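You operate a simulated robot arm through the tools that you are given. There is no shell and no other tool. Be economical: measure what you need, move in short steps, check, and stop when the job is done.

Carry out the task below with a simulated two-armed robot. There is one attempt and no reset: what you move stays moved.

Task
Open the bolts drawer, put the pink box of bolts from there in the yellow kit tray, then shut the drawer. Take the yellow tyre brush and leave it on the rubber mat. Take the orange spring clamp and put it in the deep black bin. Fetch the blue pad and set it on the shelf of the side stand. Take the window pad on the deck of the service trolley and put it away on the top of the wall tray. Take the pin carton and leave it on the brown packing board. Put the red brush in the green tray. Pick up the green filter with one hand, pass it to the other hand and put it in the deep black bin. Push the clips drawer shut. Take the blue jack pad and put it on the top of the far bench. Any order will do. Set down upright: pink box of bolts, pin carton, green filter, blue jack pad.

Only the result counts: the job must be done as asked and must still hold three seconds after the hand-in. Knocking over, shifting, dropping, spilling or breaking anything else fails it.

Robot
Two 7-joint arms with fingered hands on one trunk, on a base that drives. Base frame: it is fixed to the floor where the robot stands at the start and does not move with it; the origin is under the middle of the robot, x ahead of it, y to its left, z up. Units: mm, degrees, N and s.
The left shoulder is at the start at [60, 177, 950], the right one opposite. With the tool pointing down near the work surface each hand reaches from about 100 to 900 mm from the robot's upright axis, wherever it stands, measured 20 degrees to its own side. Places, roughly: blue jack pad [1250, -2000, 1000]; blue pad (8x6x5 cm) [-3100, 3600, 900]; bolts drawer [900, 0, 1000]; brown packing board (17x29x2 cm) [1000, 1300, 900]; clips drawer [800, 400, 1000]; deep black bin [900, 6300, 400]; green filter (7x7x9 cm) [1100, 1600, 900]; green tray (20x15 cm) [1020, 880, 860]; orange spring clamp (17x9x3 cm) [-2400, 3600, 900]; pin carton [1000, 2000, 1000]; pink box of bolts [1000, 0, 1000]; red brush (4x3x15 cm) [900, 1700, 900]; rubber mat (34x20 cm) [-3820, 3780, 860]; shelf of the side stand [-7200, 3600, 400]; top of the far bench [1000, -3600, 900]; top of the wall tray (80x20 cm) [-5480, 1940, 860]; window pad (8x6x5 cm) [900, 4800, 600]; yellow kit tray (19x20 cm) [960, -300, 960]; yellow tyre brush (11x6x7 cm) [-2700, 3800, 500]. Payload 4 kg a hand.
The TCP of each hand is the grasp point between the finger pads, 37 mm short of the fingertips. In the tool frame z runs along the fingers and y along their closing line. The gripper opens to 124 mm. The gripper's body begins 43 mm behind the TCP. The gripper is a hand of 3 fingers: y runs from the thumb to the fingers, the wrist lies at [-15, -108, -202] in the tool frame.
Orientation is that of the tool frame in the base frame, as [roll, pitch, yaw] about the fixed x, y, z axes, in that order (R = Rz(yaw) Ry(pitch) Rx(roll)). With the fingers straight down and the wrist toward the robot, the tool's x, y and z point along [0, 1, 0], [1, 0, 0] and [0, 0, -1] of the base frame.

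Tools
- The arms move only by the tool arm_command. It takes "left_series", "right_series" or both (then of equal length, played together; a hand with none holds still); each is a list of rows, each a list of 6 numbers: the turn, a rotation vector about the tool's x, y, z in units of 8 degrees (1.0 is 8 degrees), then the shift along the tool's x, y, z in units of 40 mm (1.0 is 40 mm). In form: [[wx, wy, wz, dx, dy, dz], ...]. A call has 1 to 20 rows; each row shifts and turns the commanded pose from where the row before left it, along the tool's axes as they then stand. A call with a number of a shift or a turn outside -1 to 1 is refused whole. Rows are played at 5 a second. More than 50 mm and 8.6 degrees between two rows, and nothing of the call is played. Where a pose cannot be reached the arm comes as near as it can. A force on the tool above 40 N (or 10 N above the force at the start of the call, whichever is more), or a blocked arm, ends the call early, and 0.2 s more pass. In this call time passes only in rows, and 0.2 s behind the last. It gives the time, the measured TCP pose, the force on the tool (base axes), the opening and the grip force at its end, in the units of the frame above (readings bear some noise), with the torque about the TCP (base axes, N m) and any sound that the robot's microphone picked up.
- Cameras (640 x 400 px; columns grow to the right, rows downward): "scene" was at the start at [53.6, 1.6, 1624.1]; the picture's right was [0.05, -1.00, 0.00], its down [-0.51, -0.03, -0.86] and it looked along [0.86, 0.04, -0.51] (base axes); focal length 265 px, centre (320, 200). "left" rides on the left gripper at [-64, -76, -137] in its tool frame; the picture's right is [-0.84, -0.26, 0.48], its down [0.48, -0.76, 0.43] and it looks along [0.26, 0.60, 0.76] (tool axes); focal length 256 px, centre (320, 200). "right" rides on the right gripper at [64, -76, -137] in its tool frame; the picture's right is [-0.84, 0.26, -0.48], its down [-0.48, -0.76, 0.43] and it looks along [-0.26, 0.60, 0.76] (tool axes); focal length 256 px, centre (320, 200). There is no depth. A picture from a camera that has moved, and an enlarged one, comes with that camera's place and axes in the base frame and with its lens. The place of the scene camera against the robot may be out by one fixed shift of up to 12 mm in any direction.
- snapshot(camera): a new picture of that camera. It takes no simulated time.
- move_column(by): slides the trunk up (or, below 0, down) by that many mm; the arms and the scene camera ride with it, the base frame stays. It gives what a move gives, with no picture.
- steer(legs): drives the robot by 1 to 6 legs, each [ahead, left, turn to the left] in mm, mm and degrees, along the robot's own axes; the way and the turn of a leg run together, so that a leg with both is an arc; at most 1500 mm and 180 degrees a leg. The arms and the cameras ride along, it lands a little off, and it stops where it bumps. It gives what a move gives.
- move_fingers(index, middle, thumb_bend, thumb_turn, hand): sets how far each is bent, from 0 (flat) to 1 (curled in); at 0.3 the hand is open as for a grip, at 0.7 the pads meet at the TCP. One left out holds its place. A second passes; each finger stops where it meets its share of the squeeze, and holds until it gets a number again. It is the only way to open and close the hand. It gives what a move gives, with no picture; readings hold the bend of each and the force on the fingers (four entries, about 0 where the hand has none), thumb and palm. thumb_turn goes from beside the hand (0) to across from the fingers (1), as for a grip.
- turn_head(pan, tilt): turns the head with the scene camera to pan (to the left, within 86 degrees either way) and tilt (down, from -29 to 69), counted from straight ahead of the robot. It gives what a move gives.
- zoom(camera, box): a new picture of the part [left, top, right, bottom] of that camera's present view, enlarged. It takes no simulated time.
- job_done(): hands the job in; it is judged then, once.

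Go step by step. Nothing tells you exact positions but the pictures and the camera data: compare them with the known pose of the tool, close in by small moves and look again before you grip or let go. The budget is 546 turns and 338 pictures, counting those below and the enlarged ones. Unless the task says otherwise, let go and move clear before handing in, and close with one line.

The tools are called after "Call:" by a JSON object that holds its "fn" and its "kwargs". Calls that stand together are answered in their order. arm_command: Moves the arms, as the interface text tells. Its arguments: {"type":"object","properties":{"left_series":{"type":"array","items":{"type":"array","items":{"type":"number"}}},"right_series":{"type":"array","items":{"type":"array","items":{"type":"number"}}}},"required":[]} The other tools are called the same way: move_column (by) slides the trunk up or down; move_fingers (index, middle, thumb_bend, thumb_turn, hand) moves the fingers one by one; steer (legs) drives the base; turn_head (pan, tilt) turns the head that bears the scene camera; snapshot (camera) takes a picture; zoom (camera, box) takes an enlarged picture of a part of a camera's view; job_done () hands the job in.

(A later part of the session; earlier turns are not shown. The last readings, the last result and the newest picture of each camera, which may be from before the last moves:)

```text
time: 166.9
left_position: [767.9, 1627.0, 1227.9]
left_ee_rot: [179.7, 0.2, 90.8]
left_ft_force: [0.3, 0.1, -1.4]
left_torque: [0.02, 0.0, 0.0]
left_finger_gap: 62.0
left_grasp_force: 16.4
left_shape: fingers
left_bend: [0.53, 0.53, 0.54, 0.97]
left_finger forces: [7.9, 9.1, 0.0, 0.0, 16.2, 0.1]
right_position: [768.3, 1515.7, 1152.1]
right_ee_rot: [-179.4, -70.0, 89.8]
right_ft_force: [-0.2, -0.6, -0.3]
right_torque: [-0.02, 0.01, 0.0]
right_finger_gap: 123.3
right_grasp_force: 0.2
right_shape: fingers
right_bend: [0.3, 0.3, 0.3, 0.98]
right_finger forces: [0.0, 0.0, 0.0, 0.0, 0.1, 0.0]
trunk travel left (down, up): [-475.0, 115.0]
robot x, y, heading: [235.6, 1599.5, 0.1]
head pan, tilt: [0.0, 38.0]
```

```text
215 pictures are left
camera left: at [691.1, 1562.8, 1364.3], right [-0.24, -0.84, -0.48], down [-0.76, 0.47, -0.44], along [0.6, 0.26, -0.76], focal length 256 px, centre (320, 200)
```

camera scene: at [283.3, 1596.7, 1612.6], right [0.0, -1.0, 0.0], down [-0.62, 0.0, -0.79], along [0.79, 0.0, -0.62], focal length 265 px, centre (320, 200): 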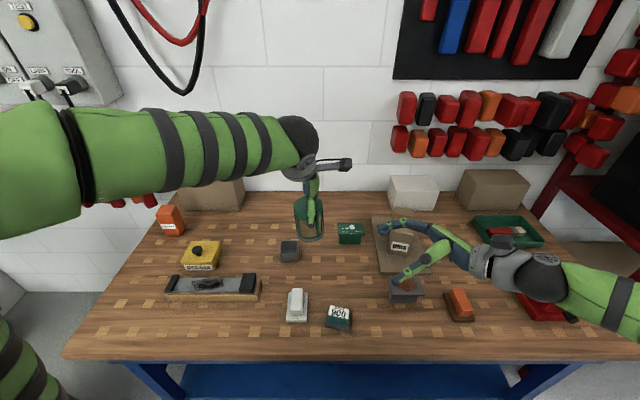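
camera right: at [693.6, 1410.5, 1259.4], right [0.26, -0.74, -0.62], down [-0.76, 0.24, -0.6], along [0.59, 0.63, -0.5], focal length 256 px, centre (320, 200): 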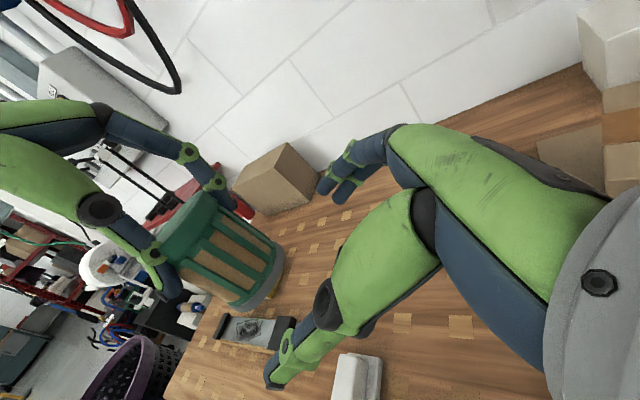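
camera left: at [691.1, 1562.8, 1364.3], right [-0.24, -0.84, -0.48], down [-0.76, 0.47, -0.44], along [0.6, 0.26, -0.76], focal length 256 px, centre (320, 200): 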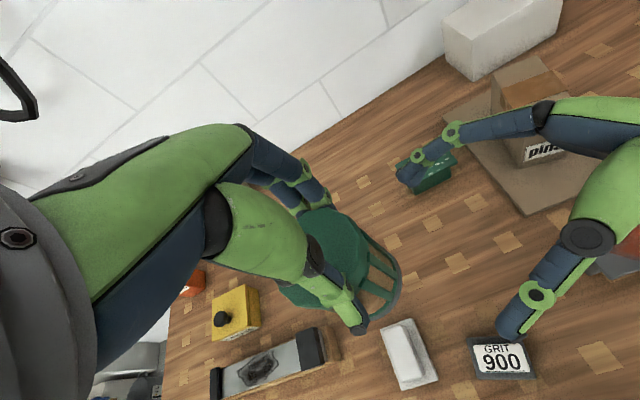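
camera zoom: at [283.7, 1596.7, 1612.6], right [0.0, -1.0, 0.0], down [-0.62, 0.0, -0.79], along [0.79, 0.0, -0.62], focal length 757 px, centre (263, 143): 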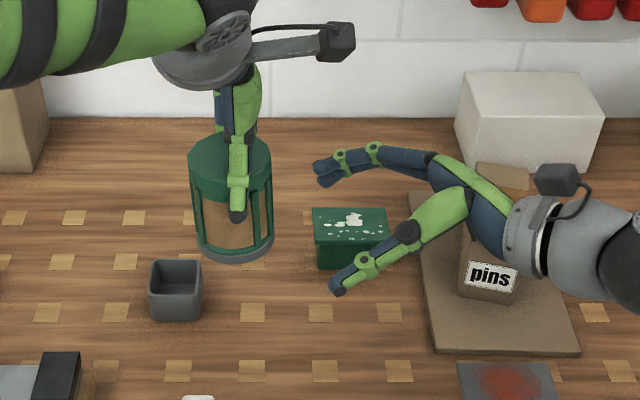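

Call:
{"fn": "arm_command", "kwargs": {"right_series": [[0, 0, 0, 0.29, 0, 0.81], [0, 0, 0, 0.27, 0, 0.75]]}}

Call:
{"fn": "snapshot", "kwargs": {"camera": "right"}}

Call:
{"fn": "zoom", "kwargs": {"camera": "scene", "box": [240, 150, 400, 270]}}

Call:
{"fn": "snapshot", "kwargs": {"camera": "left"}}

```text
time: 167.5
left_position: [768.1, 1627.7, 1227.4]
left_ee_rot: [179.8, 0.2, 90.6]
left_ft_force: [0.5, 0.4, -1.3]
left_torque: [-0.01, 0.02, -0.02]
left_finger_gap: 62.0
left_grasp_force: 16.1
left_shape: fingers
left_bend: [0.53, 0.53, 0.54, 0.97]
left_finger forces: [7.9, 9.0, 0.1, 0.1, 16.2, 0.0]
right_position: [767.4, 1581.3, 1153.9]
right_ee_rot: [-179.3, -70.0, 89.7]
right_ft_force: [0.3, -0.1, 0.6]
right_torque: [0.0, -0.02, -0.03]
right_finger_gap: 123.1
right_grasp_force: 0.0
right_shape: fingers
right_bend: [0.3, 0.3, 0.3, 0.98]
right_finger forces: [0.1, 0.0, 0.0, 0.0, 0.0, 0.0]
trunk travel left (down, up): [-475.0, 115.0]
robot x, y, heading: [236.6, 1602.2, 0.1]
head pan, tilt: [0.0, 38.0]
```

```text
214 pictures are left
camera right: at [693.3, 1475.6, 1261.1], right [0.26, -0.74, -0.62], down [-0.76, 0.24, -0.6], along [0.59, 0.63, -0.5], focal length 256 px, centre (320, 200)
```

right: 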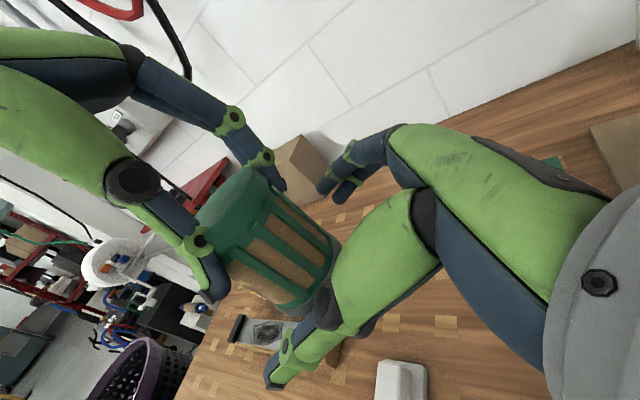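

```text
3.33 times, centred on (320, 210) of scene
camera zoom: at [283.8, 1596.4, 1612.6], right [0.0, -1.0, 0.0], down [-0.62, 0.0, -0.79], along [0.79, 0.0, -0.62], focal length 883 px, centre (320, 167)
```

zoom: 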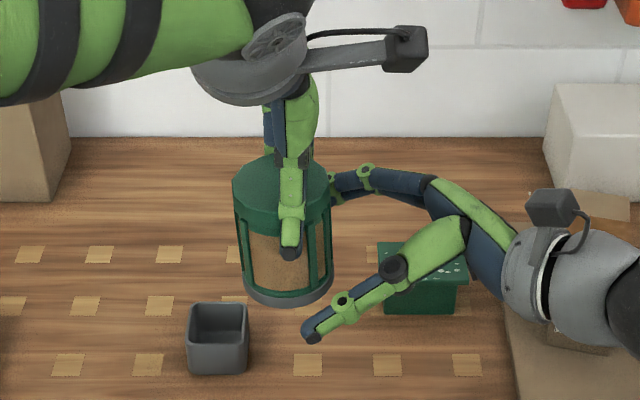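

```text
212 pictures are left
camera left: at [691.2, 1562.4, 1364.2], right [-0.24, -0.84, -0.48], down [-0.76, 0.47, -0.44], along [0.6, 0.26, -0.76], focal length 256 px, centre (320, 200)
```

left: 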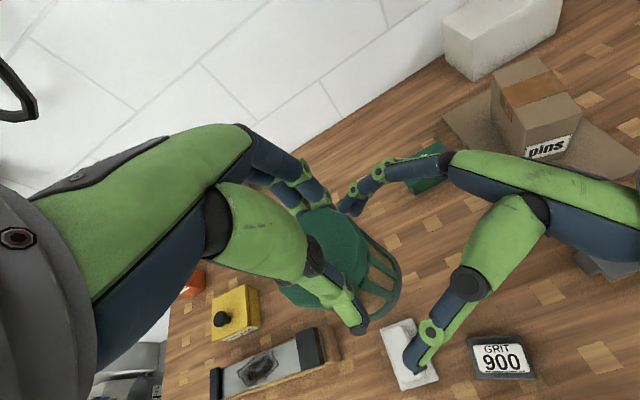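

Call:
{"fn": "arm_command", "kwargs": {"right_series": [[0, 0, 0, 0.15, 0, 0.43], [0, 0, 0, 0.15, 0, 0.43]]}}

Call:
{"fn": "move_fingers", "kwargs": {"hand": "right", "index": 0.55, "middle": 0.55, "thumb_bend": 0.55}}

Call:
{"fn": "zoom", "kwargs": {"camera": "scene", "box": [240, 150, 400, 270]}}

Call:
{"fn": "snapshot", "kwargs": {"camera": "right"}}

```text
time: 168.1
left_position: [769.0, 1623.9, 1227.1]
left_ee_rot: [179.8, 0.0, 90.6]
left_ft_force: [-0.3, -0.3, -1.0]
left_torque: [0.02, 0.0, -0.02]
left_finger_gap: 61.9
left_grasp_force: 16.7
left_shape: fingers
left_bend: [0.53, 0.53, 0.54, 0.97]
left_finger forces: [7.9, 9.2, 0.0, 0.0, 16.2, 0.0]
right_position: [766.5, 1616.4, 1152.1]
right_ee_rot: [-179.1, -70.0, 89.4]
right_ft_force: [0.7, -0.7, 0.4]
right_torque: [0.0, -0.02, 0.03]
right_finger_gap: 123.3
right_grasp_force: 0.0
right_shape: fingers
right_bend: [0.3, 0.3, 0.3, 0.98]
right_finger forces: [0.0, 0.0, 0.0, 0.0, 0.0, 0.0]
trunk travel left (down, up): [-475.0, 115.0]
robot x, y, heading: [232.6, 1596.8, 0.2]
head pan, tilt: [0.0, 38.0]
```

```text
time: 169.1
left_position: [768.2, 1627.2, 1228.0]
left_ee_rot: [179.8, 0.1, 90.8]
left_ft_force: [9.1, 0.8, 1.0]
left_torque: [0.07, -0.49, 0.08]
left_finger_gap: 61.5
left_grasp_force: 18.0
left_shape: fingers
left_bend: [0.53, 0.52, 0.55, 0.97]
left_finger forces: [10.6, 12.6, 0.0, 0.1, 13.3, 0.1]
right_position: [764.1, 1618.1, 1153.3]
right_ee_rot: [-179.3, -70.0, 89.9]
right_ft_force: [-10.1, -1.4, -1.8]
right_torque: [-0.02, -0.18, -0.05]
right_finger_gap: 67.3
right_grasp_force: 14.8
right_shape: fingers
right_bend: [0.52, 0.51, 0.5, 0.98]
right_finger forces: [5.1, 4.6, 0.0, 0.0, 19.3, 0.1]
trunk travel left (down, up): [-475.0, 115.0]
robot x, y, heading: [233.5, 1598.6, 0.1]
head pan, tilt: [0.0, 38.0]
```

```text
3.33 times, centred on (320, 210) of scene
camera zoom: at [283.6, 1596.1, 1612.6], right [0.0, -1.0, 0.0], down [-0.62, 0.0, -0.79], along [0.79, 0.0, -0.62], focal length 883 px, centre (320, 167)
```

zoom: 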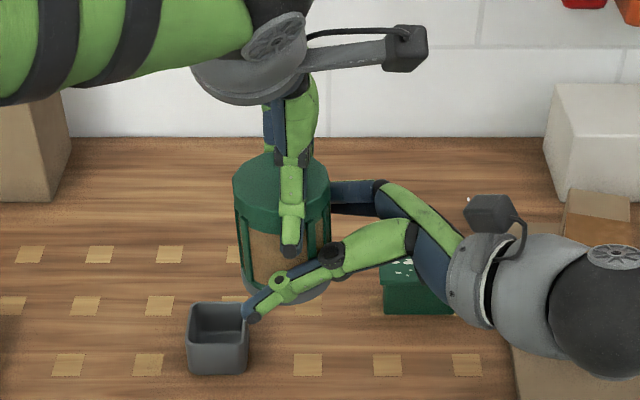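

```text
210 pictures are left
camera right: at [689.7, 1512.2, 1259.5], right [0.26, -0.74, -0.62], down [-0.76, 0.24, -0.6], along [0.59, 0.63, -0.5], focal length 256 px, centre (320, 200)
```

right: 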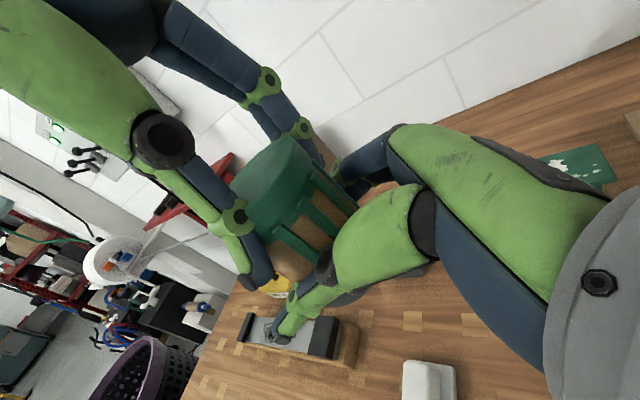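

The right hand now holds the lower part. I firm up its grip, then let go with the left hand and lift the left hand away.

Call:
{"fn": "move_fingers", "kwargs": {"hand": "right", "index": 0.6, "middle": 0.6, "thumb_bend": 0.58}}

Call:
{"fn": "move_fingers", "kwargs": {"hand": "left", "index": 0.4, "middle": 0.4, "thumb_bend": 0.4}}

Call:
{"fn": "zoom", "kwargs": {"camera": "scene", "box": [240, 150, 400, 270]}}

```text
time: 170.1
left_position: [768.0, 1626.1, 1226.7]
left_ee_rot: [179.8, 0.2, 90.8]
left_ft_force: [4.9, 0.6, 3.4]
left_torque: [0.07, -0.29, 0.1]
left_finger_gap: 61.9
left_grasp_force: 18.5
left_shape: fingers
left_bend: [0.53, 0.52, 0.55, 0.96]
left_finger forces: [9.7, 11.2, 0.0, 0.0, 15.6, 0.1]
right_position: [763.5, 1616.9, 1152.3]
right_ee_rot: [-179.5, -70.0, 89.8]
right_ft_force: [-6.4, -0.9, -2.9]
right_torque: [-0.05, -0.13, -0.08]
right_finger_gap: 67.5
right_grasp_force: 21.7
right_shape: fingers
right_bend: [0.54, 0.53, 0.5, 0.98]
right_finger forces: [10.4, 8.0, 0.0, 0.1, 25.1, 0.0]
trunk travel left (down, up): [-475.0, 115.0]
robot x, y, heading: [235.7, 1597.6, 0.1]
head pan, tilt: [0.0, 38.0]
```

```text
time: 171.1
left_position: [767.5, 1626.6, 1227.4]
left_ee_rot: [179.7, 0.1, 90.8]
left_ft_force: [-0.2, 0.2, 0.9]
left_torque: [0.02, 0.04, 0.0]
left_finger_gap: 92.9
left_grasp_force: 0.0
left_shape: fingers
left_bend: [0.4, 0.4, 0.4, 0.97]
left_finger forces: [0.0, 0.0, 0.0, 0.1, 0.0, 0.1]
right_position: [763.1, 1617.5, 1152.5]
right_ee_rot: [-179.3, -70.0, 89.7]
right_ft_force: [0.5, 0.3, 0.0]
right_torque: [0.0, 0.01, -0.01]
right_finger_gap: 67.3
right_grasp_force: 23.2
right_shape: fingers
right_bend: [0.53, 0.53, 0.51, 0.97]
right_finger forces: [13.5, 9.0, 0.1, 0.1, 23.1, 0.0]
trunk travel left (down, up): [-475.0, 115.0]
robot x, y, heading: [235.8, 1597.2, 0.1]
head pan, tilt: [0.0, 38.0]
```

```text
3.33 times, centred on (320, 210) of scene
camera zoom: at [283.6, 1596.1, 1612.6], right [0.0, -1.0, 0.0], down [-0.62, 0.0, -0.79], along [0.79, 0.0, -0.62], focal length 883 px, centre (320, 167)
```

zoom: 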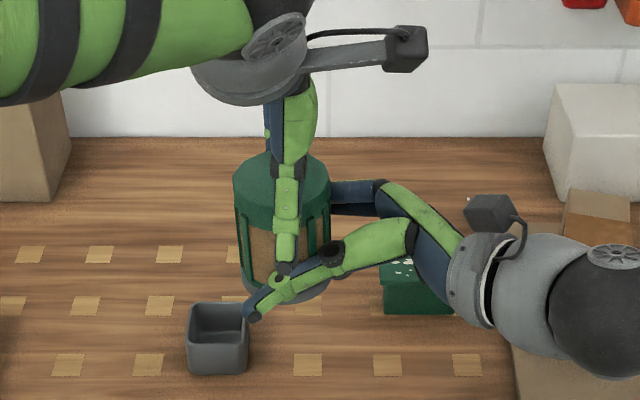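

The right hand holds it alone. I lift the left hand away and draw the filter closer to the body.

Call:
{"fn": "arm_command", "kwargs": {"left_series": [[0, 0, 0, 0, 0, -0.9], [0, 0, 0, 0, 0, -0.9], [0, 0, 0, 0, 0, -0.9], [0, 0, 0, 0, 0, -0.9], [0, 0, 0, 0.9, -0.3, 0], [0, 0, 0, 0.9, -0.3, 0], [0, 0, 0, 0.9, -0.3, 0], [0, 0, 0, 0.9, -0.3, 0], [0, 0, 0, 0.9, -0.3, 0.3], [0, 0, 0, 0.9, -0.3, 0.3], [0, 0, 0, 0.9, -0.3, 0.3], [0, 0, 0, 0, 0, 0.9], [0, 0, 0, 0, 0, 0.9]], "right_series": [[0, 0, 0, 0, 0, 0], [0, 0, 0, 0, 0, 0], [0, 0, 0, 0, 0, 0], [0, 0, 0, 0, 0, 0], [0, 0, 0, 0, -0.8, 0], [0, 0, 0, 0, -0.8, 0], [0, 0, 0, 0, -0.8, 0], [0, 0, 0, 0, -0.8, 0], [0, 0, 0, 0, -0.8, 0], [0, 0, 0, 0, 0, 0], [0, 0, 0, 0, 0, 0], [0, 0, 0, 0, 0, 0], [0, 0, 0, 0, 0, 0]]}}

Call:
{"fn": "snapshot", "kwargs": {"camera": "scene"}}

```text
time: 173.9
left_position: [678.9, 1875.9, 1262.0]
left_ee_rot: [179.7, 0.2, 90.7]
left_ft_force: [-0.6, 0.4, 0.5]
left_torque: [-0.04, 0.01, -0.02]
left_finger_gap: 93.3
left_grasp_force: 0.0
left_shape: fingers
left_bend: [0.4, 0.4, 0.4, 0.98]
left_finger forces: [0.0, 0.0, 0.0, 0.0, 0.1, 0.0]
right_position: [662.8, 1631.2, 1177.2]
right_ee_rot: [-179.2, -70.0, 89.7]
right_ft_force: [-0.2, -0.7, -1.6]
right_torque: [0.0, 0.02, 0.0]
right_finger_gap: 67.3
right_grasp_force: 22.9
right_shape: fingers
right_bend: [0.53, 0.53, 0.51, 0.97]
right_finger forces: [13.5, 9.1, 0.0, 0.0, 23.1, 0.0]
right hand out of reach, approached as far as the arm can: row 7, 8, 9
trunk travel left (down, up): [-475.0, 115.0]
robot x, y, heading: [231.0, 1597.9, 0.0]
head pan, tilt: [0.0, 38.0]
```

```text
208 pictures are left
camera scene: at [283.6, 1596.2, 1612.6], right [0.0, -1.0, 0.0], down [-0.62, 0.0, -0.79], along [0.79, 0.0, -0.62], focal length 265 px, centre (320, 200)
```

scene: 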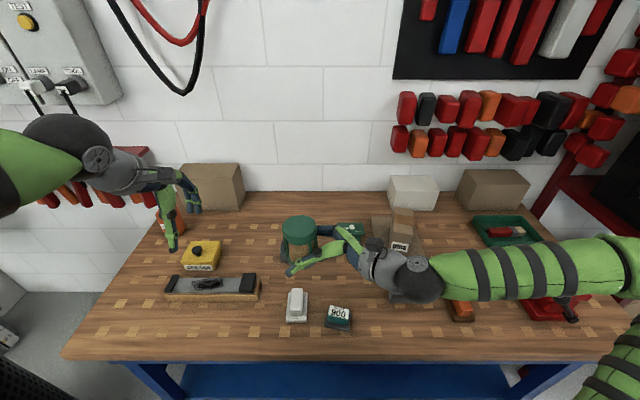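

Call:
{"fn": "steer", "kwargs": {"legs": [[-400, 0, 0]]}}

Call:
{"fn": "turn_head", "kwargs": {"pan": 80, "tilt": 12}}

Call:
{"fn": "snapshot", "kwargs": {"camera": "scene"}}

Call:
{"fn": "turn_head", "kwargs": {"pan": 40, "tilt": 12}}

Call:
{"fn": "snapshot", "kwargs": {"camera": "scene"}}

```text
time: 176.4
left_position: [278.8, 1874.9, 1263.4]
left_ee_rot: [179.7, 0.1, 90.7]
left_ft_force: [-0.8, -0.7, 0.4]
left_torque: [-0.01, -0.03, 0.0]
left_finger_gap: 93.4
left_grasp_force: 0.0
left_shape: fingers
left_bend: [0.4, 0.4, 0.4, 0.98]
left_finger forces: [0.0, 0.0, 0.0, 0.0, 0.0, 0.1]
right_position: [262.8, 1628.4, 1176.7]
right_ee_rot: [-179.3, -70.0, 89.6]
right_ft_force: [-0.8, -0.6, -1.4]
right_torque: [0.0, -0.01, 0.02]
right_finger_gap: 66.9
right_grasp_force: 22.7
right_shape: fingers
right_bend: [0.53, 0.53, 0.51, 0.97]
right_finger forces: [13.5, 9.0, 0.1, 0.0, 23.1, 0.0]
trunk travel left (down, up): [-475.0, 115.0]
robot x, y, heading: [-165.1, 1596.8, 0.2]
head pan, tilt: [0.0, 38.0]
```

```text
time: 177.9
left_position: [280.0, 1873.2, 1264.3]
left_ee_rot: [179.7, 0.1, 90.7]
left_ft_force: [-0.8, -0.5, -0.5]
left_torque: [0.01, 0.0, -0.01]
left_finger_gap: 93.0
left_grasp_force: 0.0
left_shape: fingers
left_bend: [0.4, 0.4, 0.4, 0.98]
left_finger forces: [0.0, 0.0, 0.1, 0.0, 0.1, 0.1]
right_position: [263.9, 1629.9, 1176.7]
right_ee_rot: [-179.4, -69.9, 89.8]
right_ft_force: [-0.4, 0.0, -1.2]
right_torque: [-0.04, 0.02, 0.02]
right_finger_gap: 67.1
right_grasp_force: 22.4
right_shape: fingers
right_bend: [0.53, 0.53, 0.51, 0.97]
right_finger forces: [13.5, 9.0, 0.0, 0.1, 23.0, 0.0]
trunk travel left (down, up): [-475.0, 115.0]
robot x, y, heading: [-166.6, 1598.7, 0.1]
head pan, tilt: [80.0, 12.0]
```

```text
207 pictures are left
camera scene: at [-185.2, 1686.6, 1654.0], right [0.99, -0.17, 0.0], down [-0.04, -0.2, -0.98], along [0.17, 0.96, -0.21], focal length 265 px, centre (320, 200)
```

scene: 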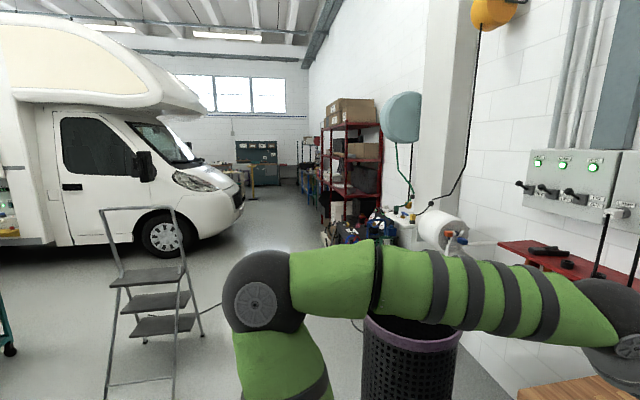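

```text
time: 179.0
left_position: [281.0, 1874.9, 1263.6]
left_ee_rot: [179.7, 0.1, 90.7]
left_ft_force: [-0.3, 0.5, -0.1]
left_torque: [-0.03, 0.03, -0.02]
left_finger_gap: 93.3
left_grasp_force: 0.1
left_shape: fingers
left_bend: [0.4, 0.4, 0.4, 0.98]
left_finger forces: [0.0, 0.0, 0.1, 0.1, 0.0, 0.0]
right_position: [263.9, 1629.1, 1177.5]
right_ee_rot: [-179.3, -70.0, 89.7]
right_ft_force: [0.4, -0.5, -1.5]
right_torque: [-0.02, 0.0, -0.01]
right_finger_gap: 67.2
right_grasp_force: 22.6
right_shape: fingers
right_bend: [0.53, 0.53, 0.51, 0.97]
right_finger forces: [13.6, 9.0, 0.0, 0.0, 22.9, 0.0]
trunk travel left (down, up): [-475.0, 115.0]
robot x, y, heading: [-165.1, 1596.8, -0.1]
head pan, tilt: [40.0, 12.0]
```

```text
206 pictures are left
camera scene: at [-130.0, 1654.9, 1654.0], right [0.65, -0.76, 0.0], down [-0.16, -0.13, -0.98], along [0.75, 0.63, -0.21], focal length 265 px, centre (320, 200)
```

scene: 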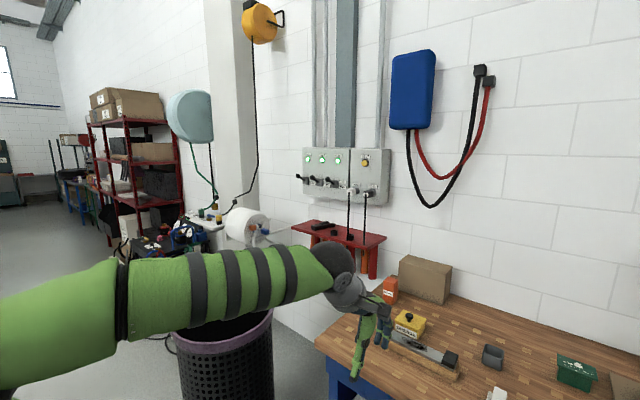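

A ladder stands at x −1200 to −850, y 3200–3900, and a mesh basket at about [520, 2836]. The corridor near x≈−300 is clear, so I drive along it toward the trolley and bin.

Call:
{"fn": "steer", "kwargs": {"legs": [[-100, 1300, 0], [0, 1000, 0]]}}

Call:
{"fn": "snapshot", "kwargs": {"camera": "scene"}}

Call:
{"fn": "turn_head", "kwargs": {"pan": 80, "tilt": 15}}

Call:
{"fn": "snapshot", "kwargs": {"camera": "scene"}}

```text
time: 190.3
left_position: [139.7, 4184.5, 1262.8]
left_ee_rot: [179.8, 0.1, 91.9]
left_ft_force: [0.9, -0.1, 0.2]
left_torque: [-0.01, -0.04, 0.01]
left_finger_gap: 92.9
left_grasp_force: 0.0
left_shape: fingers
left_bend: [0.4, 0.4, 0.4, 0.98]
left_finger forces: [0.1, 0.0, 0.1, 0.0, 0.1, 0.0]
right_position: [128.4, 3940.0, 1176.8]
right_ee_rot: [-179.2, -69.9, 90.9]
right_ft_force: [-0.7, 0.1, 0.2]
right_torque: [-0.02, 0.04, 0.02]
right_finger_gap: 67.3
right_grasp_force: 23.3
right_shape: fingers
right_bend: [0.53, 0.53, 0.51, 0.97]
right_finger forces: [13.5, 9.0, 0.0, 0.0, 23.0, 0.1]
trunk travel left (down, up): [-475.0, 115.0]
robot x, y, heading: [-303.6, 3898.8, 1.5]
head pan, tilt: [40.0, 12.0]
```

```text
205 pictures are left
camera scene: at [-266.3, 3956.6, 1654.0], right [0.66, -0.75, 0.0], down [-0.16, -0.14, -0.98], along [0.73, 0.65, -0.21], focal length 265 px, centre (320, 200)
```

scene: 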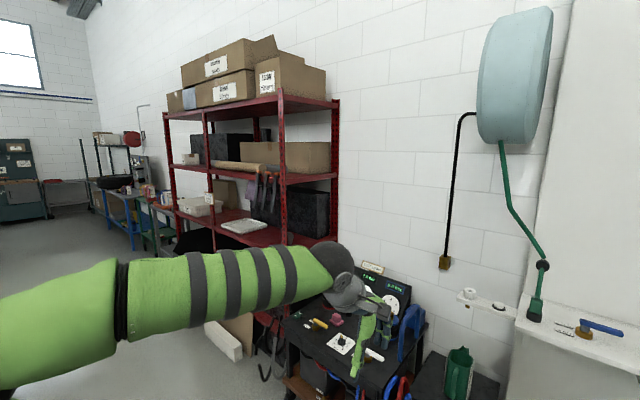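

```text
time: 191.4
left_position: [139.2, 4184.4, 1263.3]
left_ee_rot: [179.7, 0.1, 91.9]
left_ft_force: [-0.6, -0.5, -0.2]
left_torque: [0.01, 0.02, 0.01]
left_finger_gap: 93.0
left_grasp_force: 0.0
left_shape: fingers
left_bend: [0.4, 0.4, 0.4, 0.98]
left_finger forces: [0.0, 0.1, 0.0, 0.0, 0.0, 0.0]
right_position: [127.1, 3939.4, 1176.4]
right_ee_rot: [-179.4, -70.0, 91.0]
right_ft_force: [0.1, 0.6, -1.4]
right_torque: [-0.01, 0.01, -0.02]
right_finger_gap: 67.4
right_grasp_force: 22.7
right_shape: fingers
right_bend: [0.53, 0.53, 0.51, 0.97]
right_finger forces: [13.5, 9.0, 0.0, 0.1, 23.0, 0.0]
trunk travel left (down, up): [-475.0, 115.0]
robot x, y, heading: [-299.2, 3900.3, 1.3]
head pan, tilt: [80.0, 15.0]
```

```text
204 pictures are left
camera scene: at [-322.2, 3986.8, 1649.2], right [0.99, -0.15, 0.0], down [-0.04, -0.26, -0.97], along [0.15, 0.95, -0.26], focal length 265 px, centre (320, 200)
```

scene: 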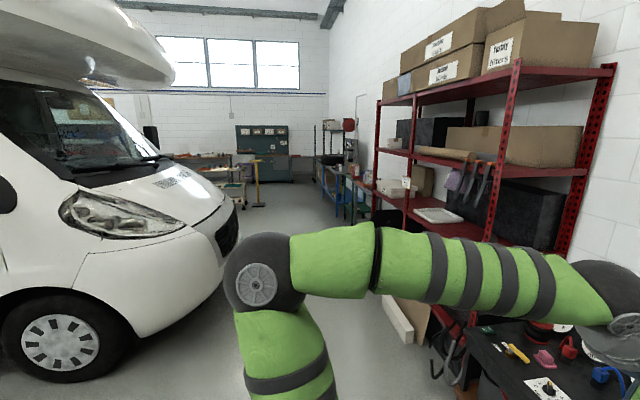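

Call:
{"fn": "steer", "kwargs": {"legs": [[0, 1200, -1.3], [0, 1000, 0]]}}

Call:
{"fn": "turn_head", "kwargs": {"pan": 0, "tilt": 35}}

Call:
{"fn": "snapshot", "kwargs": {"camera": "scene"}}

Call:
{"fn": "turn_head", "kwargs": {"pan": 45, "tilt": 25}}

Call:
{"fn": "snapshot", "kwargs": {"camera": "scene"}}

```text
time: 202.3
left_position: [164.9, 6359.4, 1263.4]
left_ee_rot: [179.7, 0.1, 89.0]
left_ft_force: [-0.5, 0.5, -0.3]
left_torque: [-0.02, 0.01, 0.02]
left_finger_gap: 92.9
left_grasp_force: 0.1
left_shape: fingers
left_bend: [0.4, 0.4, 0.4, 0.98]
left_finger forces: [0.0, 0.1, 0.0, 0.0, 0.1, 0.0]
right_position: [142.1, 6114.8, 1177.2]
right_ee_rot: [-179.3, -69.9, 88.0]
right_ft_force: [0.2, 0.2, -1.1]
right_torque: [-0.01, 0.0, -0.03]
right_finger_gap: 67.1
right_grasp_force: 22.7
right_shape: fingers
right_bend: [0.53, 0.53, 0.51, 0.97]
right_finger forces: [13.5, 9.0, 0.0, 0.1, 23.1, 0.0]
trunk travel left (down, up): [-475.0, 115.0]
robot x, y, heading: [-284.6, 6096.3, -1.3]
head pan, tilt: [80.0, 15.0]
```

```text
time: 203.8
left_position: [165.6, 6358.4, 1263.4]
left_ee_rot: [179.8, 0.1, 89.0]
left_ft_force: [0.5, 0.3, 0.3]
left_torque: [0.01, -0.01, 0.0]
left_finger_gap: 93.0
left_grasp_force: 0.1
left_shape: fingers
left_bend: [0.4, 0.4, 0.4, 0.98]
left_finger forces: [0.0, 0.1, 0.0, 0.1, 0.0, 0.0]
right_position: [142.3, 6113.9, 1176.4]
right_ee_rot: [-179.6, -70.0, 88.3]
right_ft_force: [0.2, -0.3, -1.6]
right_torque: [-0.02, -0.01, 0.01]
right_finger_gap: 67.6
right_grasp_force: 22.7
right_shape: fingers
right_bend: [0.53, 0.53, 0.51, 0.97]
right_finger forces: [13.5, 9.0, 0.1, 0.0, 23.1, 0.1]
trunk travel left (down, up): [-475.0, 115.0]
robot x, y, heading: [-285.8, 6095.0, -1.5]
head pan, tilt: [0.0, 35.0]
```

```text
203 pictures are left
camera scene: at [-235.3, 6090.2, 1617.2], right [-0.03, -1.0, 0.0], down [-0.57, 0.01, -0.82], along [0.82, -0.02, -0.57], focal length 265 px, centre (320, 200)
```

scene: 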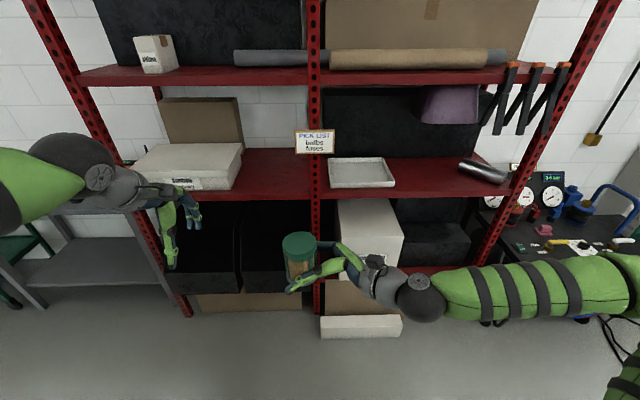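

```text
time: 204.9
left_position: [165.1, 6358.2, 1263.4]
left_ee_rot: [179.7, 0.0, 89.0]
left_ft_force: [-0.9, -0.4, 0.4]
left_torque: [-0.03, -0.04, -0.04]
left_finger_gap: 93.3
left_grasp_force: 0.1
left_shape: fingers
left_bend: [0.4, 0.4, 0.4, 0.98]
left_finger forces: [0.0, 0.0, 0.0, 0.0, 0.0, 0.0]
right_position: [143.1, 6114.0, 1176.9]
right_ee_rot: [-179.4, -70.1, 88.2]
right_ft_force: [0.7, -0.1, -0.7]
right_torque: [0.01, -0.01, 0.03]
right_finger_gap: 67.3
right_grasp_force: 22.5
right_shape: fingers
right_bend: [0.53, 0.53, 0.51, 0.97]
right_finger forces: [13.5, 9.0, 0.0, 0.0, 23.1, 0.0]
trunk travel left (down, up): [-475.0, 115.0]
robot x, y, heading: [-286.9, 6091.2, -1.4]
head pan, tilt: [45.0, 25.0]
```

```text
202 pictures are left
camera scene: at [-256.4, 6155.8, 1632.9], right [0.69, -0.73, 0.0], down [-0.31, -0.29, -0.91], along [0.66, 0.62, -0.42], focal length 265 px, centre (320, 200)
```

scene: 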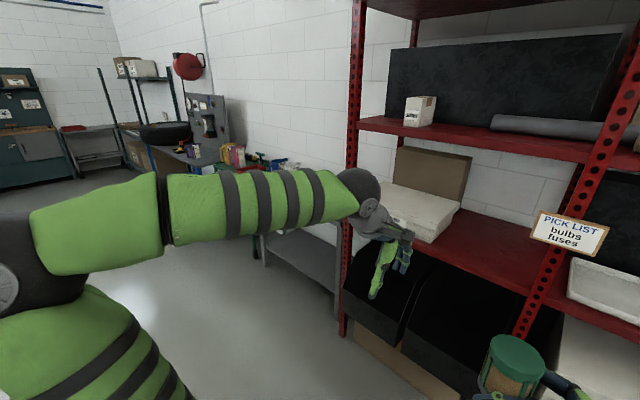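

Call:
{"fn": "turn_head", "kwargs": {"pan": 10, "tilt": 50}}

Call:
{"fn": "snapshot", "kwargs": {"camera": "scene"}}

Call:
{"fn": "zoom", "kwargs": {"camera": "scene", "box": [200, 60, 460, 260]}}

```text
time: 205.9
left_position: [165.9, 6358.0, 1263.3]
left_ee_rot: [179.6, 0.1, 89.0]
left_ft_force: [0.0, -0.8, 0.0]
left_torque: [0.02, -0.03, 0.03]
left_finger_gap: 93.3
left_grasp_force: 0.1
left_shape: fingers
left_bend: [0.4, 0.4, 0.4, 0.98]
left_finger forces: [0.0, 0.1, 0.1, 0.0, 0.0, 0.0]
right_position: [142.9, 6114.5, 1176.7]
right_ee_rot: [-179.5, -70.0, 88.3]
right_ft_force: [0.6, 0.5, -2.0]
right_torque: [0.01, -0.01, 0.0]
right_finger_gap: 67.2
right_grasp_force: 22.5
right_shape: fingers
right_bend: [0.53, 0.53, 0.51, 0.97]
right_finger forces: [13.5, 9.1, 0.0, 0.1, 23.1, 0.1]
trunk travel left (down, up): [-475.0, 115.0]
robot x, y, heading: [-288.7, 6099.4, -1.4]
head pan, tilt: [10.0, 50.0]
```

```text
201 pictures are left
camera scene: at [-247.1, 6103.9, 1595.5], right [0.15, -0.99, 0.0], down [-0.76, -0.11, -0.64], along [0.64, 0.1, -0.77], focal length 265 px, centre (320, 200)
```

scene: 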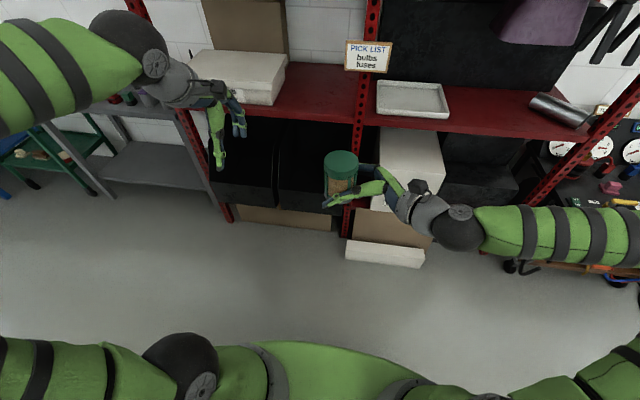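

```text
2.00 times, centred on (330, 160) of scene
camera zoom: at [-247.1, 6103.9, 1595.5], right [0.15, -0.99, 0.0], down [-0.76, -0.11, -0.64], along [0.64, 0.1, -0.77], focal length 530 px, centre (300, 280)
```

zoom: 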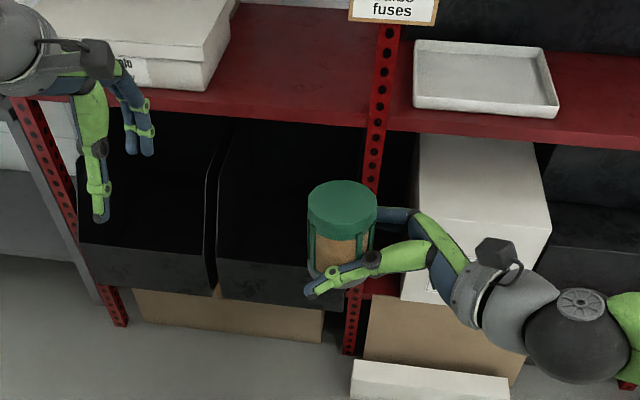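

Two black bins sit under the middle shelf. I lower the trunk and look inside to tell which is the deep one.

Call:
{"fn": "move_column", "kwargs": {"by": -420}}

Call:
{"fn": "turn_head", "kwargs": {"pan": 12, "tilt": 32}}

Call:
{"fn": "snapshot", "kwargs": {"camera": "scene"}}

```text
refused: -420 is not a number from -400 to 400
```

```text
time: 206.7
left_position: [165.2, 6358.7, 1264.2]
left_ee_rot: [179.7, 0.2, 89.0]
left_ft_force: [0.6, 0.3, 0.1]
left_torque: [0.01, -0.02, 0.0]
left_finger_gap: 93.1
left_grasp_force: 0.0
left_shape: fingers
left_bend: [0.4, 0.4, 0.4, 0.98]
left_finger forces: [0.0, 0.1, 0.0, 0.0, 0.0, 0.0]
right_position: [141.5, 6113.9, 1176.5]
right_ee_rot: [-179.6, -70.0, 88.3]
right_ft_force: [0.0, -0.7, -2.1]
right_torque: [-0.03, 0.02, -0.02]
right_finger_gap: 67.4
right_grasp_force: 23.2
right_shape: fingers
right_bend: [0.53, 0.53, 0.51, 0.97]
right_finger forces: [13.4, 9.1, 0.0, 0.1, 22.9, 0.1]
trunk travel left (down, up): [-475.0, 115.0]
robot x, y, heading: [-286.9, 6095.5, -1.4]
head pan, tilt: [12.0, 32.0]
```

```text
199 pictures are left
camera scene: at [-235.3, 6108.7, 1621.7], right [0.18, -0.98, 0.0], down [-0.52, -0.1, -0.85], along [0.83, 0.15, -0.53], focal length 265 px, centre (320, 200)
```

scene: 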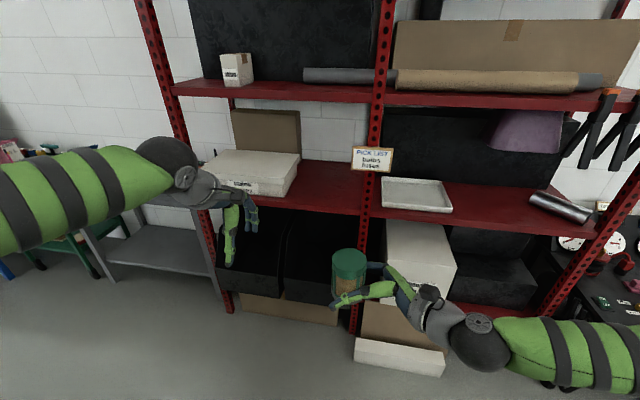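

Call:
{"fn": "move_column", "kwargs": {"by": -400}}

Call:
{"fn": "turn_head", "kwargs": {"pan": 12, "tilt": 34}}

Call:
{"fn": "snapshot", "kwargs": {"camera": "scene"}}

Call:
{"fn": "zoom", "kwargs": {"camera": "scene", "box": [180, 60, 420, 230]}}

```text
time: 210.6
left_position: [165.0, 6358.5, 862.4]
left_ee_rot: [179.7, 0.1, 88.9]
left_ft_force: [0.5, 0.2, -0.2]
left_torque: [-0.01, -0.02, 0.02]
left_finger_gap: 92.9
left_grasp_force: 0.0
left_shape: fingers
left_bend: [0.4, 0.4, 0.4, 0.98]
left_finger forces: [0.1, 0.0, 0.0, 0.1, 0.1, 0.0]
right_position: [143.6, 6114.0, 775.9]
right_ee_rot: [-179.6, -70.0, 88.3]
right_ft_force: [-0.5, -0.3, -1.2]
right_torque: [-0.01, 0.01, 0.0]
right_finger_gap: 67.1
right_grasp_force: 23.0
right_shape: fingers
right_bend: [0.53, 0.53, 0.51, 0.97]
right_finger forces: [13.5, 9.0, 0.0, 0.0, 23.0, 0.0]
trunk travel left (down, up): [-75.0, 515.0]
robot x, y, heading: [-284.8, 6095.1, -1.5]
head pan, tilt: [12.0, 32.0]
```

```text
time: 211.2
left_position: [165.6, 6358.3, 863.0]
left_ee_rot: [179.7, 0.1, 89.0]
left_ft_force: [-0.3, 0.0, 0.7]
left_torque: [0.01, 0.02, -0.02]
left_finger_gap: 92.9
left_grasp_force: 0.1
left_shape: fingers
left_bend: [0.4, 0.4, 0.4, 0.98]
left_finger forces: [0.0, 0.0, 0.0, 0.1, 0.0, 0.0]
right_position: [141.6, 6114.4, 777.0]
right_ee_rot: [-179.5, -70.0, 88.2]
right_ft_force: [-0.1, 0.8, -1.5]
right_torque: [-0.01, 0.05, 0.0]
right_finger_gap: 67.4
right_grasp_force: 22.4
right_shape: fingers
right_bend: [0.53, 0.53, 0.51, 0.97]
right_finger forces: [13.4, 9.1, 0.1, 0.1, 23.1, 0.0]
trunk travel left (down, up): [-75.0, 515.0]
robot x, y, heading: [-289.1, 6093.4, -1.5]
head pan, tilt: [12.0, 34.0]
```

```text
198 pictures are left
camera scene: at [-236.3, 6108.5, 1218.7], right [0.18, -0.98, 0.0], down [-0.55, -0.1, -0.83], along [0.82, 0.15, -0.56], focal length 265 px, centre (320, 200)
```

scene: 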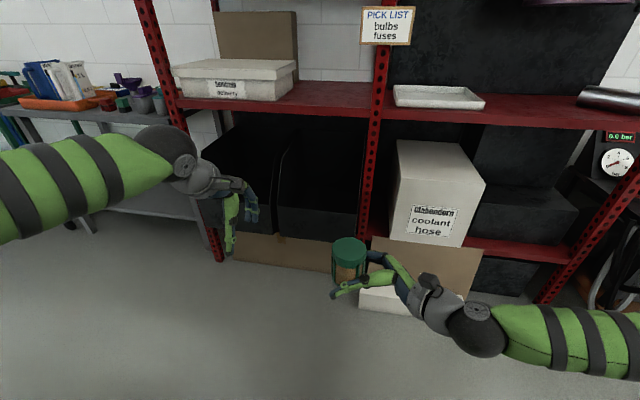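

```text
2.35 times, centred on (300, 145) of scene
camera zoom: at [-236.3, 6108.5, 1218.7], right [0.18, -0.98, 0.0], down [-0.55, -0.1, -0.83], along [0.82, 0.15, -0.56], focal length 623 px, centre (367, 329)
```

zoom: 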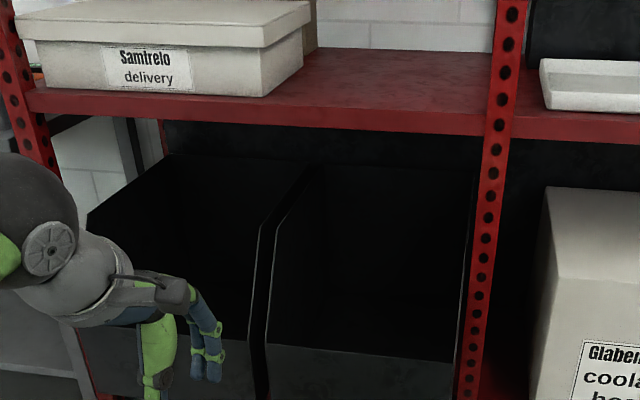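

The bin at y≈6300 (right of the pair, front lip near x 790, z 470) matches the given place; it sits under a shelf, so the filter needs a top grip by the right hand. I'll raise the trunk, have the left hand take the filter from above and set it on the free middle-shelf area, then re-pick it from the top with the right.

Call:
{"fn": "move_column", "kwargs": {"by": 400}}

Call:
{"fn": "move_fingers", "kwargs": {"hand": "left", "index": 0.3, "middle": 0.3, "thumb_bend": 0.3}}

Call:
{"fn": "arm_command", "kwargs": {"left_series": [[0, 0, 0, 0, 0, -0.9], [0, 0, 0, 0, 0, -0.9], [0, 0, 0, -0.9, -0.1, -0.3], [0, 0, 0, -0.9, -0.1, 0], [0, 0, 0, -0.9, -0.1, 0], [0, 0, 0, -0.9, -0.1, 0], [0, 0, 0, -0.9, -0.1, 0], [0, 0, 0, -0.9, 0, 0]]}}

Call:
{"fn": "turn_head", "kwargs": {"pan": 0, "tilt": 50}}

Call:
{"fn": "snapshot", "kwargs": {"camera": "scene"}}

Call:
{"fn": "snapshot", "kwargs": {"camera": "left"}}

```text
time: 215.0
left_position: [165.3, 6359.4, 1263.6]
left_ee_rot: [179.6, 0.1, 89.0]
left_ft_force: [-0.1, 0.3, 0.0]
left_torque: [-0.02, 0.01, 0.01]
left_finger_gap: 93.3
left_grasp_force: 0.1
left_shape: fingers
left_bend: [0.4, 0.4, 0.4, 0.98]
left_finger forces: [0.0, 0.0, 0.0, 0.0, 0.1, 0.0]
right_position: [142.3, 6114.5, 1177.5]
right_ee_rot: [-179.3, -69.9, 88.0]
right_ft_force: [0.6, -0.1, -1.8]
right_torque: [-0.03, 0.03, -0.01]
right_finger_gap: 67.2
right_grasp_force: 22.5
right_shape: fingers
right_bend: [0.53, 0.53, 0.51, 0.97]
right_finger forces: [13.5, 8.9, 0.0, 0.0, 23.0, 0.0]
trunk travel left (down, up): [-475.0, 115.0]
robot x, y, heading: [-288.1, 6095.4, -1.6]
head pan, tilt: [12.0, 34.0]
```

```text
time: 216.0
left_position: [165.0, 6358.0, 1263.1]
left_ee_rot: [179.7, 0.1, 89.0]
left_ft_force: [0.0, -0.3, -0.7]
left_torque: [0.03, -0.02, 0.01]
left_finger_gap: 123.3
left_grasp_force: 0.1
left_shape: fingers
left_bend: [0.3, 0.3, 0.3, 0.98]
left_finger forces: [0.0, 0.1, 0.1, 0.0, 0.1, 0.0]
right_position: [141.7, 6113.9, 1176.8]
right_ee_rot: [-179.5, -70.0, 88.1]
right_ft_force: [-0.2, -0.4, -2.1]
right_torque: [0.03, 0.02, 0.03]
right_finger_gap: 67.4
right_grasp_force: 22.0
right_shape: fingers
right_bend: [0.53, 0.53, 0.51, 0.97]
right_finger forces: [13.6, 8.9, 0.1, 0.0, 23.0, 0.0]
trunk travel left (down, up): [-475.0, 115.0]
robot x, y, heading: [-286.4, 6095.5, -1.4]
head pan, tilt: [12.0, 34.0]
```

```text
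time: 217.8
left_position: [143.2, 6143.4, 1347.1]
left_ee_rot: [179.7, 0.1, 89.1]
left_ft_force: [-1.1, -0.4, 0.3]
left_torque: [0.02, 0.04, 0.02]
left_finger_gap: 123.5
left_grasp_force: 0.1
left_shape: fingers
left_bend: [0.3, 0.3, 0.3, 0.98]
left_finger forces: [0.0, 0.0, 0.0, 0.0, 0.1, 0.0]
right_position: [142.8, 6113.1, 1177.0]
right_ee_rot: [-179.3, -70.0, 88.1]
right_ft_force: [0.4, -0.2, -1.8]
right_torque: [-0.03, -0.02, 0.01]
right_finger_gap: 67.6
right_grasp_force: 22.5
right_shape: fingers
right_bend: [0.53, 0.53, 0.51, 0.97]
right_finger forces: [13.5, 8.9, 0.1, 0.0, 22.9, 0.1]
trunk travel left (down, up): [-475.0, 115.0]
robot x, y, heading: [-287.3, 6100.0, -1.6]
head pan, tilt: [12.0, 34.0]
```

```text
time: 218.6
left_position: [140.8, 6143.4, 1347.1]
left_ee_rot: [179.7, 0.1, 89.1]
left_ft_force: [0.1, 0.5, 0.4]
left_torque: [-0.03, 0.02, 0.0]
left_finger_gap: 123.2
left_grasp_force: 0.0
left_shape: fingers
left_bend: [0.3, 0.3, 0.3, 0.98]
left_finger forces: [0.0, 0.0, 0.1, 0.1, 0.0, 0.0]
right_position: [142.7, 6114.5, 1176.5]
right_ee_rot: [-179.5, -69.9, 88.2]
right_ft_force: [0.2, 0.4, -0.9]
right_torque: [0.03, 0.01, -0.01]
right_finger_gap: 67.1
right_grasp_force: 22.8
right_shape: fingers
right_bend: [0.53, 0.53, 0.51, 0.97]
right_finger forces: [13.6, 8.9, 0.2, 0.1, 22.8, 0.0]
trunk travel left (down, up): [-475.0, 115.0]
robot x, y, heading: [-286.5, 6091.7, -1.5]
head pan, tilt: [0.0, 50.0]
```

```text
196 pictures are left
camera scene: at [-246.3, 6090.4, 1595.5], right [-0.03, -1.0, 0.0], down [-0.77, 0.02, -0.64], along [0.64, -0.02, -0.77], focal length 265 px, centre (320, 200)
```

scene: 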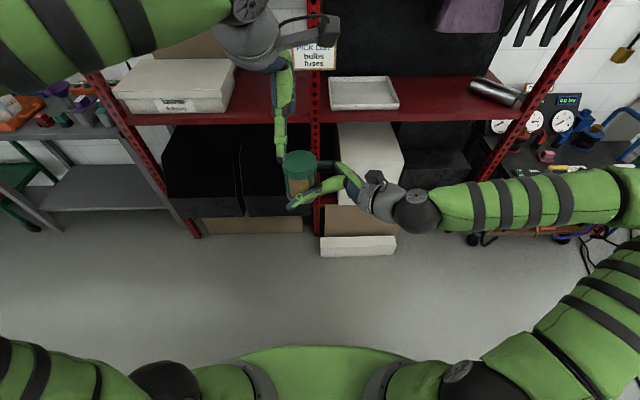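

```text
195 pictures are left
camera left: at [63.5, 6082.4, 1484.3], right [-0.27, -0.83, -0.48], down [-0.75, 0.49, -0.44], along [0.6, 0.24, -0.76], focal length 256 px, centre (320, 200)
```

left: 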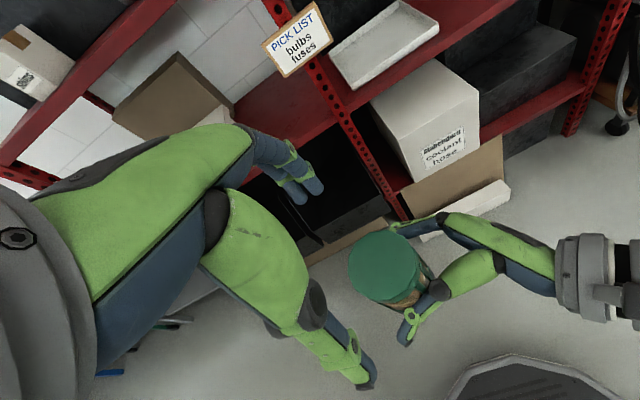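

Call:
{"fn": "arm_command", "kwargs": {"left_series": [[0, 0, 0, -0.26, 0.03, 0.78], [0, 0, 0, -0.26, 0.03, 0.78]]}}

Call:
{"fn": "snapshot", "kwargs": {"camera": "left"}}

```text
time: 219.2
left_position: [143.7, 6121.6, 1284.1]
left_ee_rot: [179.8, 0.0, 89.0]
left_ft_force: [0.6, 0.1, 0.2]
left_torque: [-0.02, 0.0, 0.01]
left_finger_gap: 123.5
left_grasp_force: 0.0
left_shape: fingers
left_bend: [0.3, 0.3, 0.3, 0.98]
left_finger forces: [0.1, 0.0, 0.0, 0.0, 0.0, 0.1]
right_position: [142.4, 6114.2, 1176.8]
right_ee_rot: [-179.3, -70.1, 88.1]
right_ft_force: [0.7, 0.6, -1.9]
right_torque: [-0.03, 0.03, 0.03]
right_finger_gap: 67.1
right_grasp_force: 22.5
right_shape: fingers
right_bend: [0.53, 0.53, 0.51, 0.97]
right_finger forces: [13.5, 8.9, 0.0, 0.0, 22.9, 0.0]
trunk travel left (down, up): [-475.0, 115.0]
robot x, y, heading: [-284.2, 6093.9, -1.5]
head pan, tilt: [0.0, 50.0]
```

```text
194 pictures are left
camera left: at [65.8, 6060.2, 1421.0], right [-0.27, -0.83, -0.48], down [-0.75, 0.49, -0.44], along [0.6, 0.24, -0.76], focal length 256 px, centre (320, 200)
```

left: 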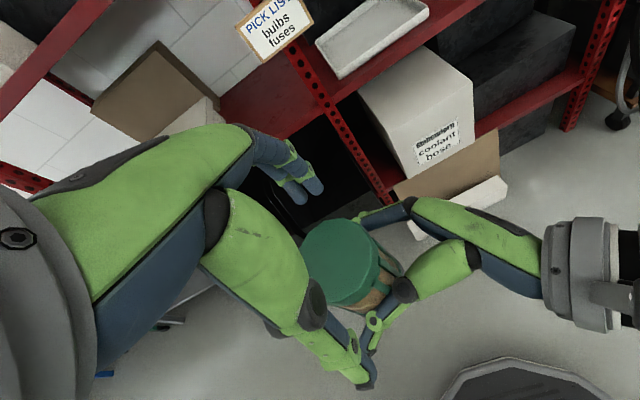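

Call:
{"fn": "arm_command", "kwargs": {"left_series": [[0, 0, 0, 0, 0.03, 0.4], [0, 0, 0, 0, 0.03, 0.38]]}}

Call:
{"fn": "move_fingers", "kwargs": {"hand": "left", "index": 0.58, "middle": 0.58, "thumb_bend": 0.58}}

Call:
{"fn": "snapshot", "kwargs": {"camera": "left"}}

Call:
{"fn": "zoom", "kwargs": {"camera": "scene", "box": [240, 110, 380, 230]}}

```text
time: 219.8
left_position: [148.3, 6122.5, 1252.4]
left_ee_rot: [179.7, 0.1, 89.0]
left_ft_force: [-0.3, 0.8, 0.0]
left_torque: [0.0, 0.01, 0.0]
left_finger_gap: 123.1
left_grasp_force: 0.0
left_shape: fingers
left_bend: [0.3, 0.3, 0.3, 0.98]
left_finger forces: [0.0, 0.0, 0.1, 0.0, 0.0, 0.0]
right_position: [143.3, 6112.6, 1176.6]
right_ee_rot: [-179.3, -69.9, 88.1]
right_ft_force: [-0.2, 0.0, -0.8]
right_torque: [0.0, 0.01, -0.02]
right_finger_gap: 67.2
right_grasp_force: 23.1
right_shape: fingers
right_bend: [0.53, 0.53, 0.51, 0.97]
right_finger forces: [13.4, 8.9, 0.0, 0.0, 23.0, 0.0]
trunk travel left (down, up): [-475.0, 115.0]
robot x, y, heading: [-286.0, 6093.8, -1.6]
head pan, tilt: [0.0, 50.0]
```

```text
time: 220.8
left_position: [146.6, 6122.7, 1253.7]
left_ee_rot: [179.7, 0.1, 89.1]
left_ft_force: [7.1, 0.5, 3.1]
left_torque: [0.03, -0.41, -0.02]
left_finger_gap: 61.6
left_grasp_force: 12.3
left_shape: fingers
left_bend: [0.52, 0.51, 0.54, 0.97]
left_finger forces: [7.1, 8.8, 0.1, 0.0, 8.6, 0.1]
right_position: [141.2, 6112.4, 1178.1]
right_ee_rot: [-179.4, -69.9, 88.2]
right_ft_force: [-7.4, -0.5, -3.4]
right_torque: [0.01, -0.04, 0.06]
right_finger_gap: 67.5
right_grasp_force: 24.3
right_shape: fingers
right_bend: [0.53, 0.54, 0.51, 0.97]
right_finger forces: [11.5, 8.7, 0.1, 0.1, 27.2, 0.0]
trunk travel left (down, up): [-475.0, 115.0]
robot x, y, heading: [-286.8, 6094.1, -1.6]
head pan, tilt: [0.0, 50.0]
```

```text
193 pictures are left
camera left: at [69.0, 6060.8, 1390.4], right [-0.27, -0.83, -0.48], down [-0.75, 0.49, -0.44], along [0.61, 0.24, -0.76], focal length 256 px, centre (320, 200)
```

left: 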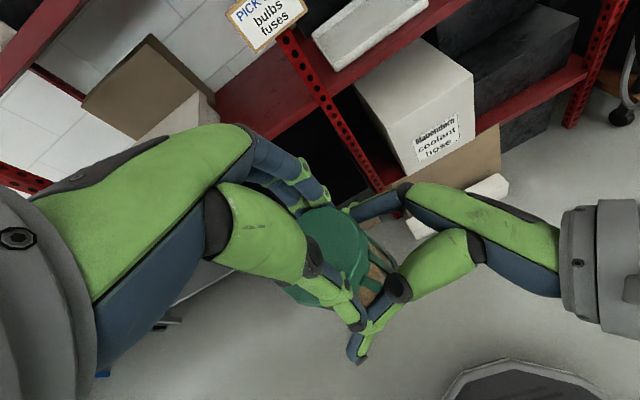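

```text
3.33 times, centred on (310, 170) of scene
camera zoom: at [-246.3, 6090.3, 1595.4], right [-0.03, -1.0, 0.0], down [-0.77, 0.02, -0.64], along [0.64, -0.02, -0.77], focal length 883 px, centre (353, 300)
```

zoom: 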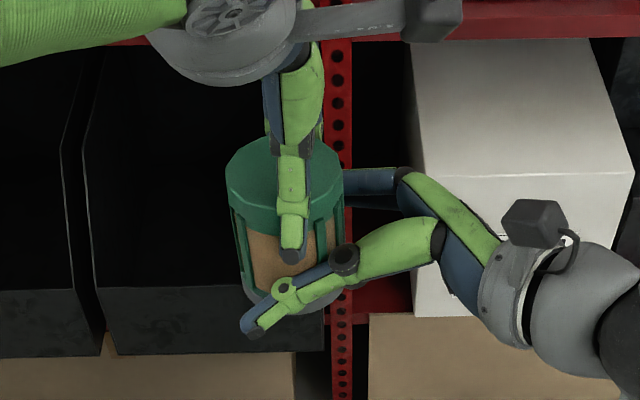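

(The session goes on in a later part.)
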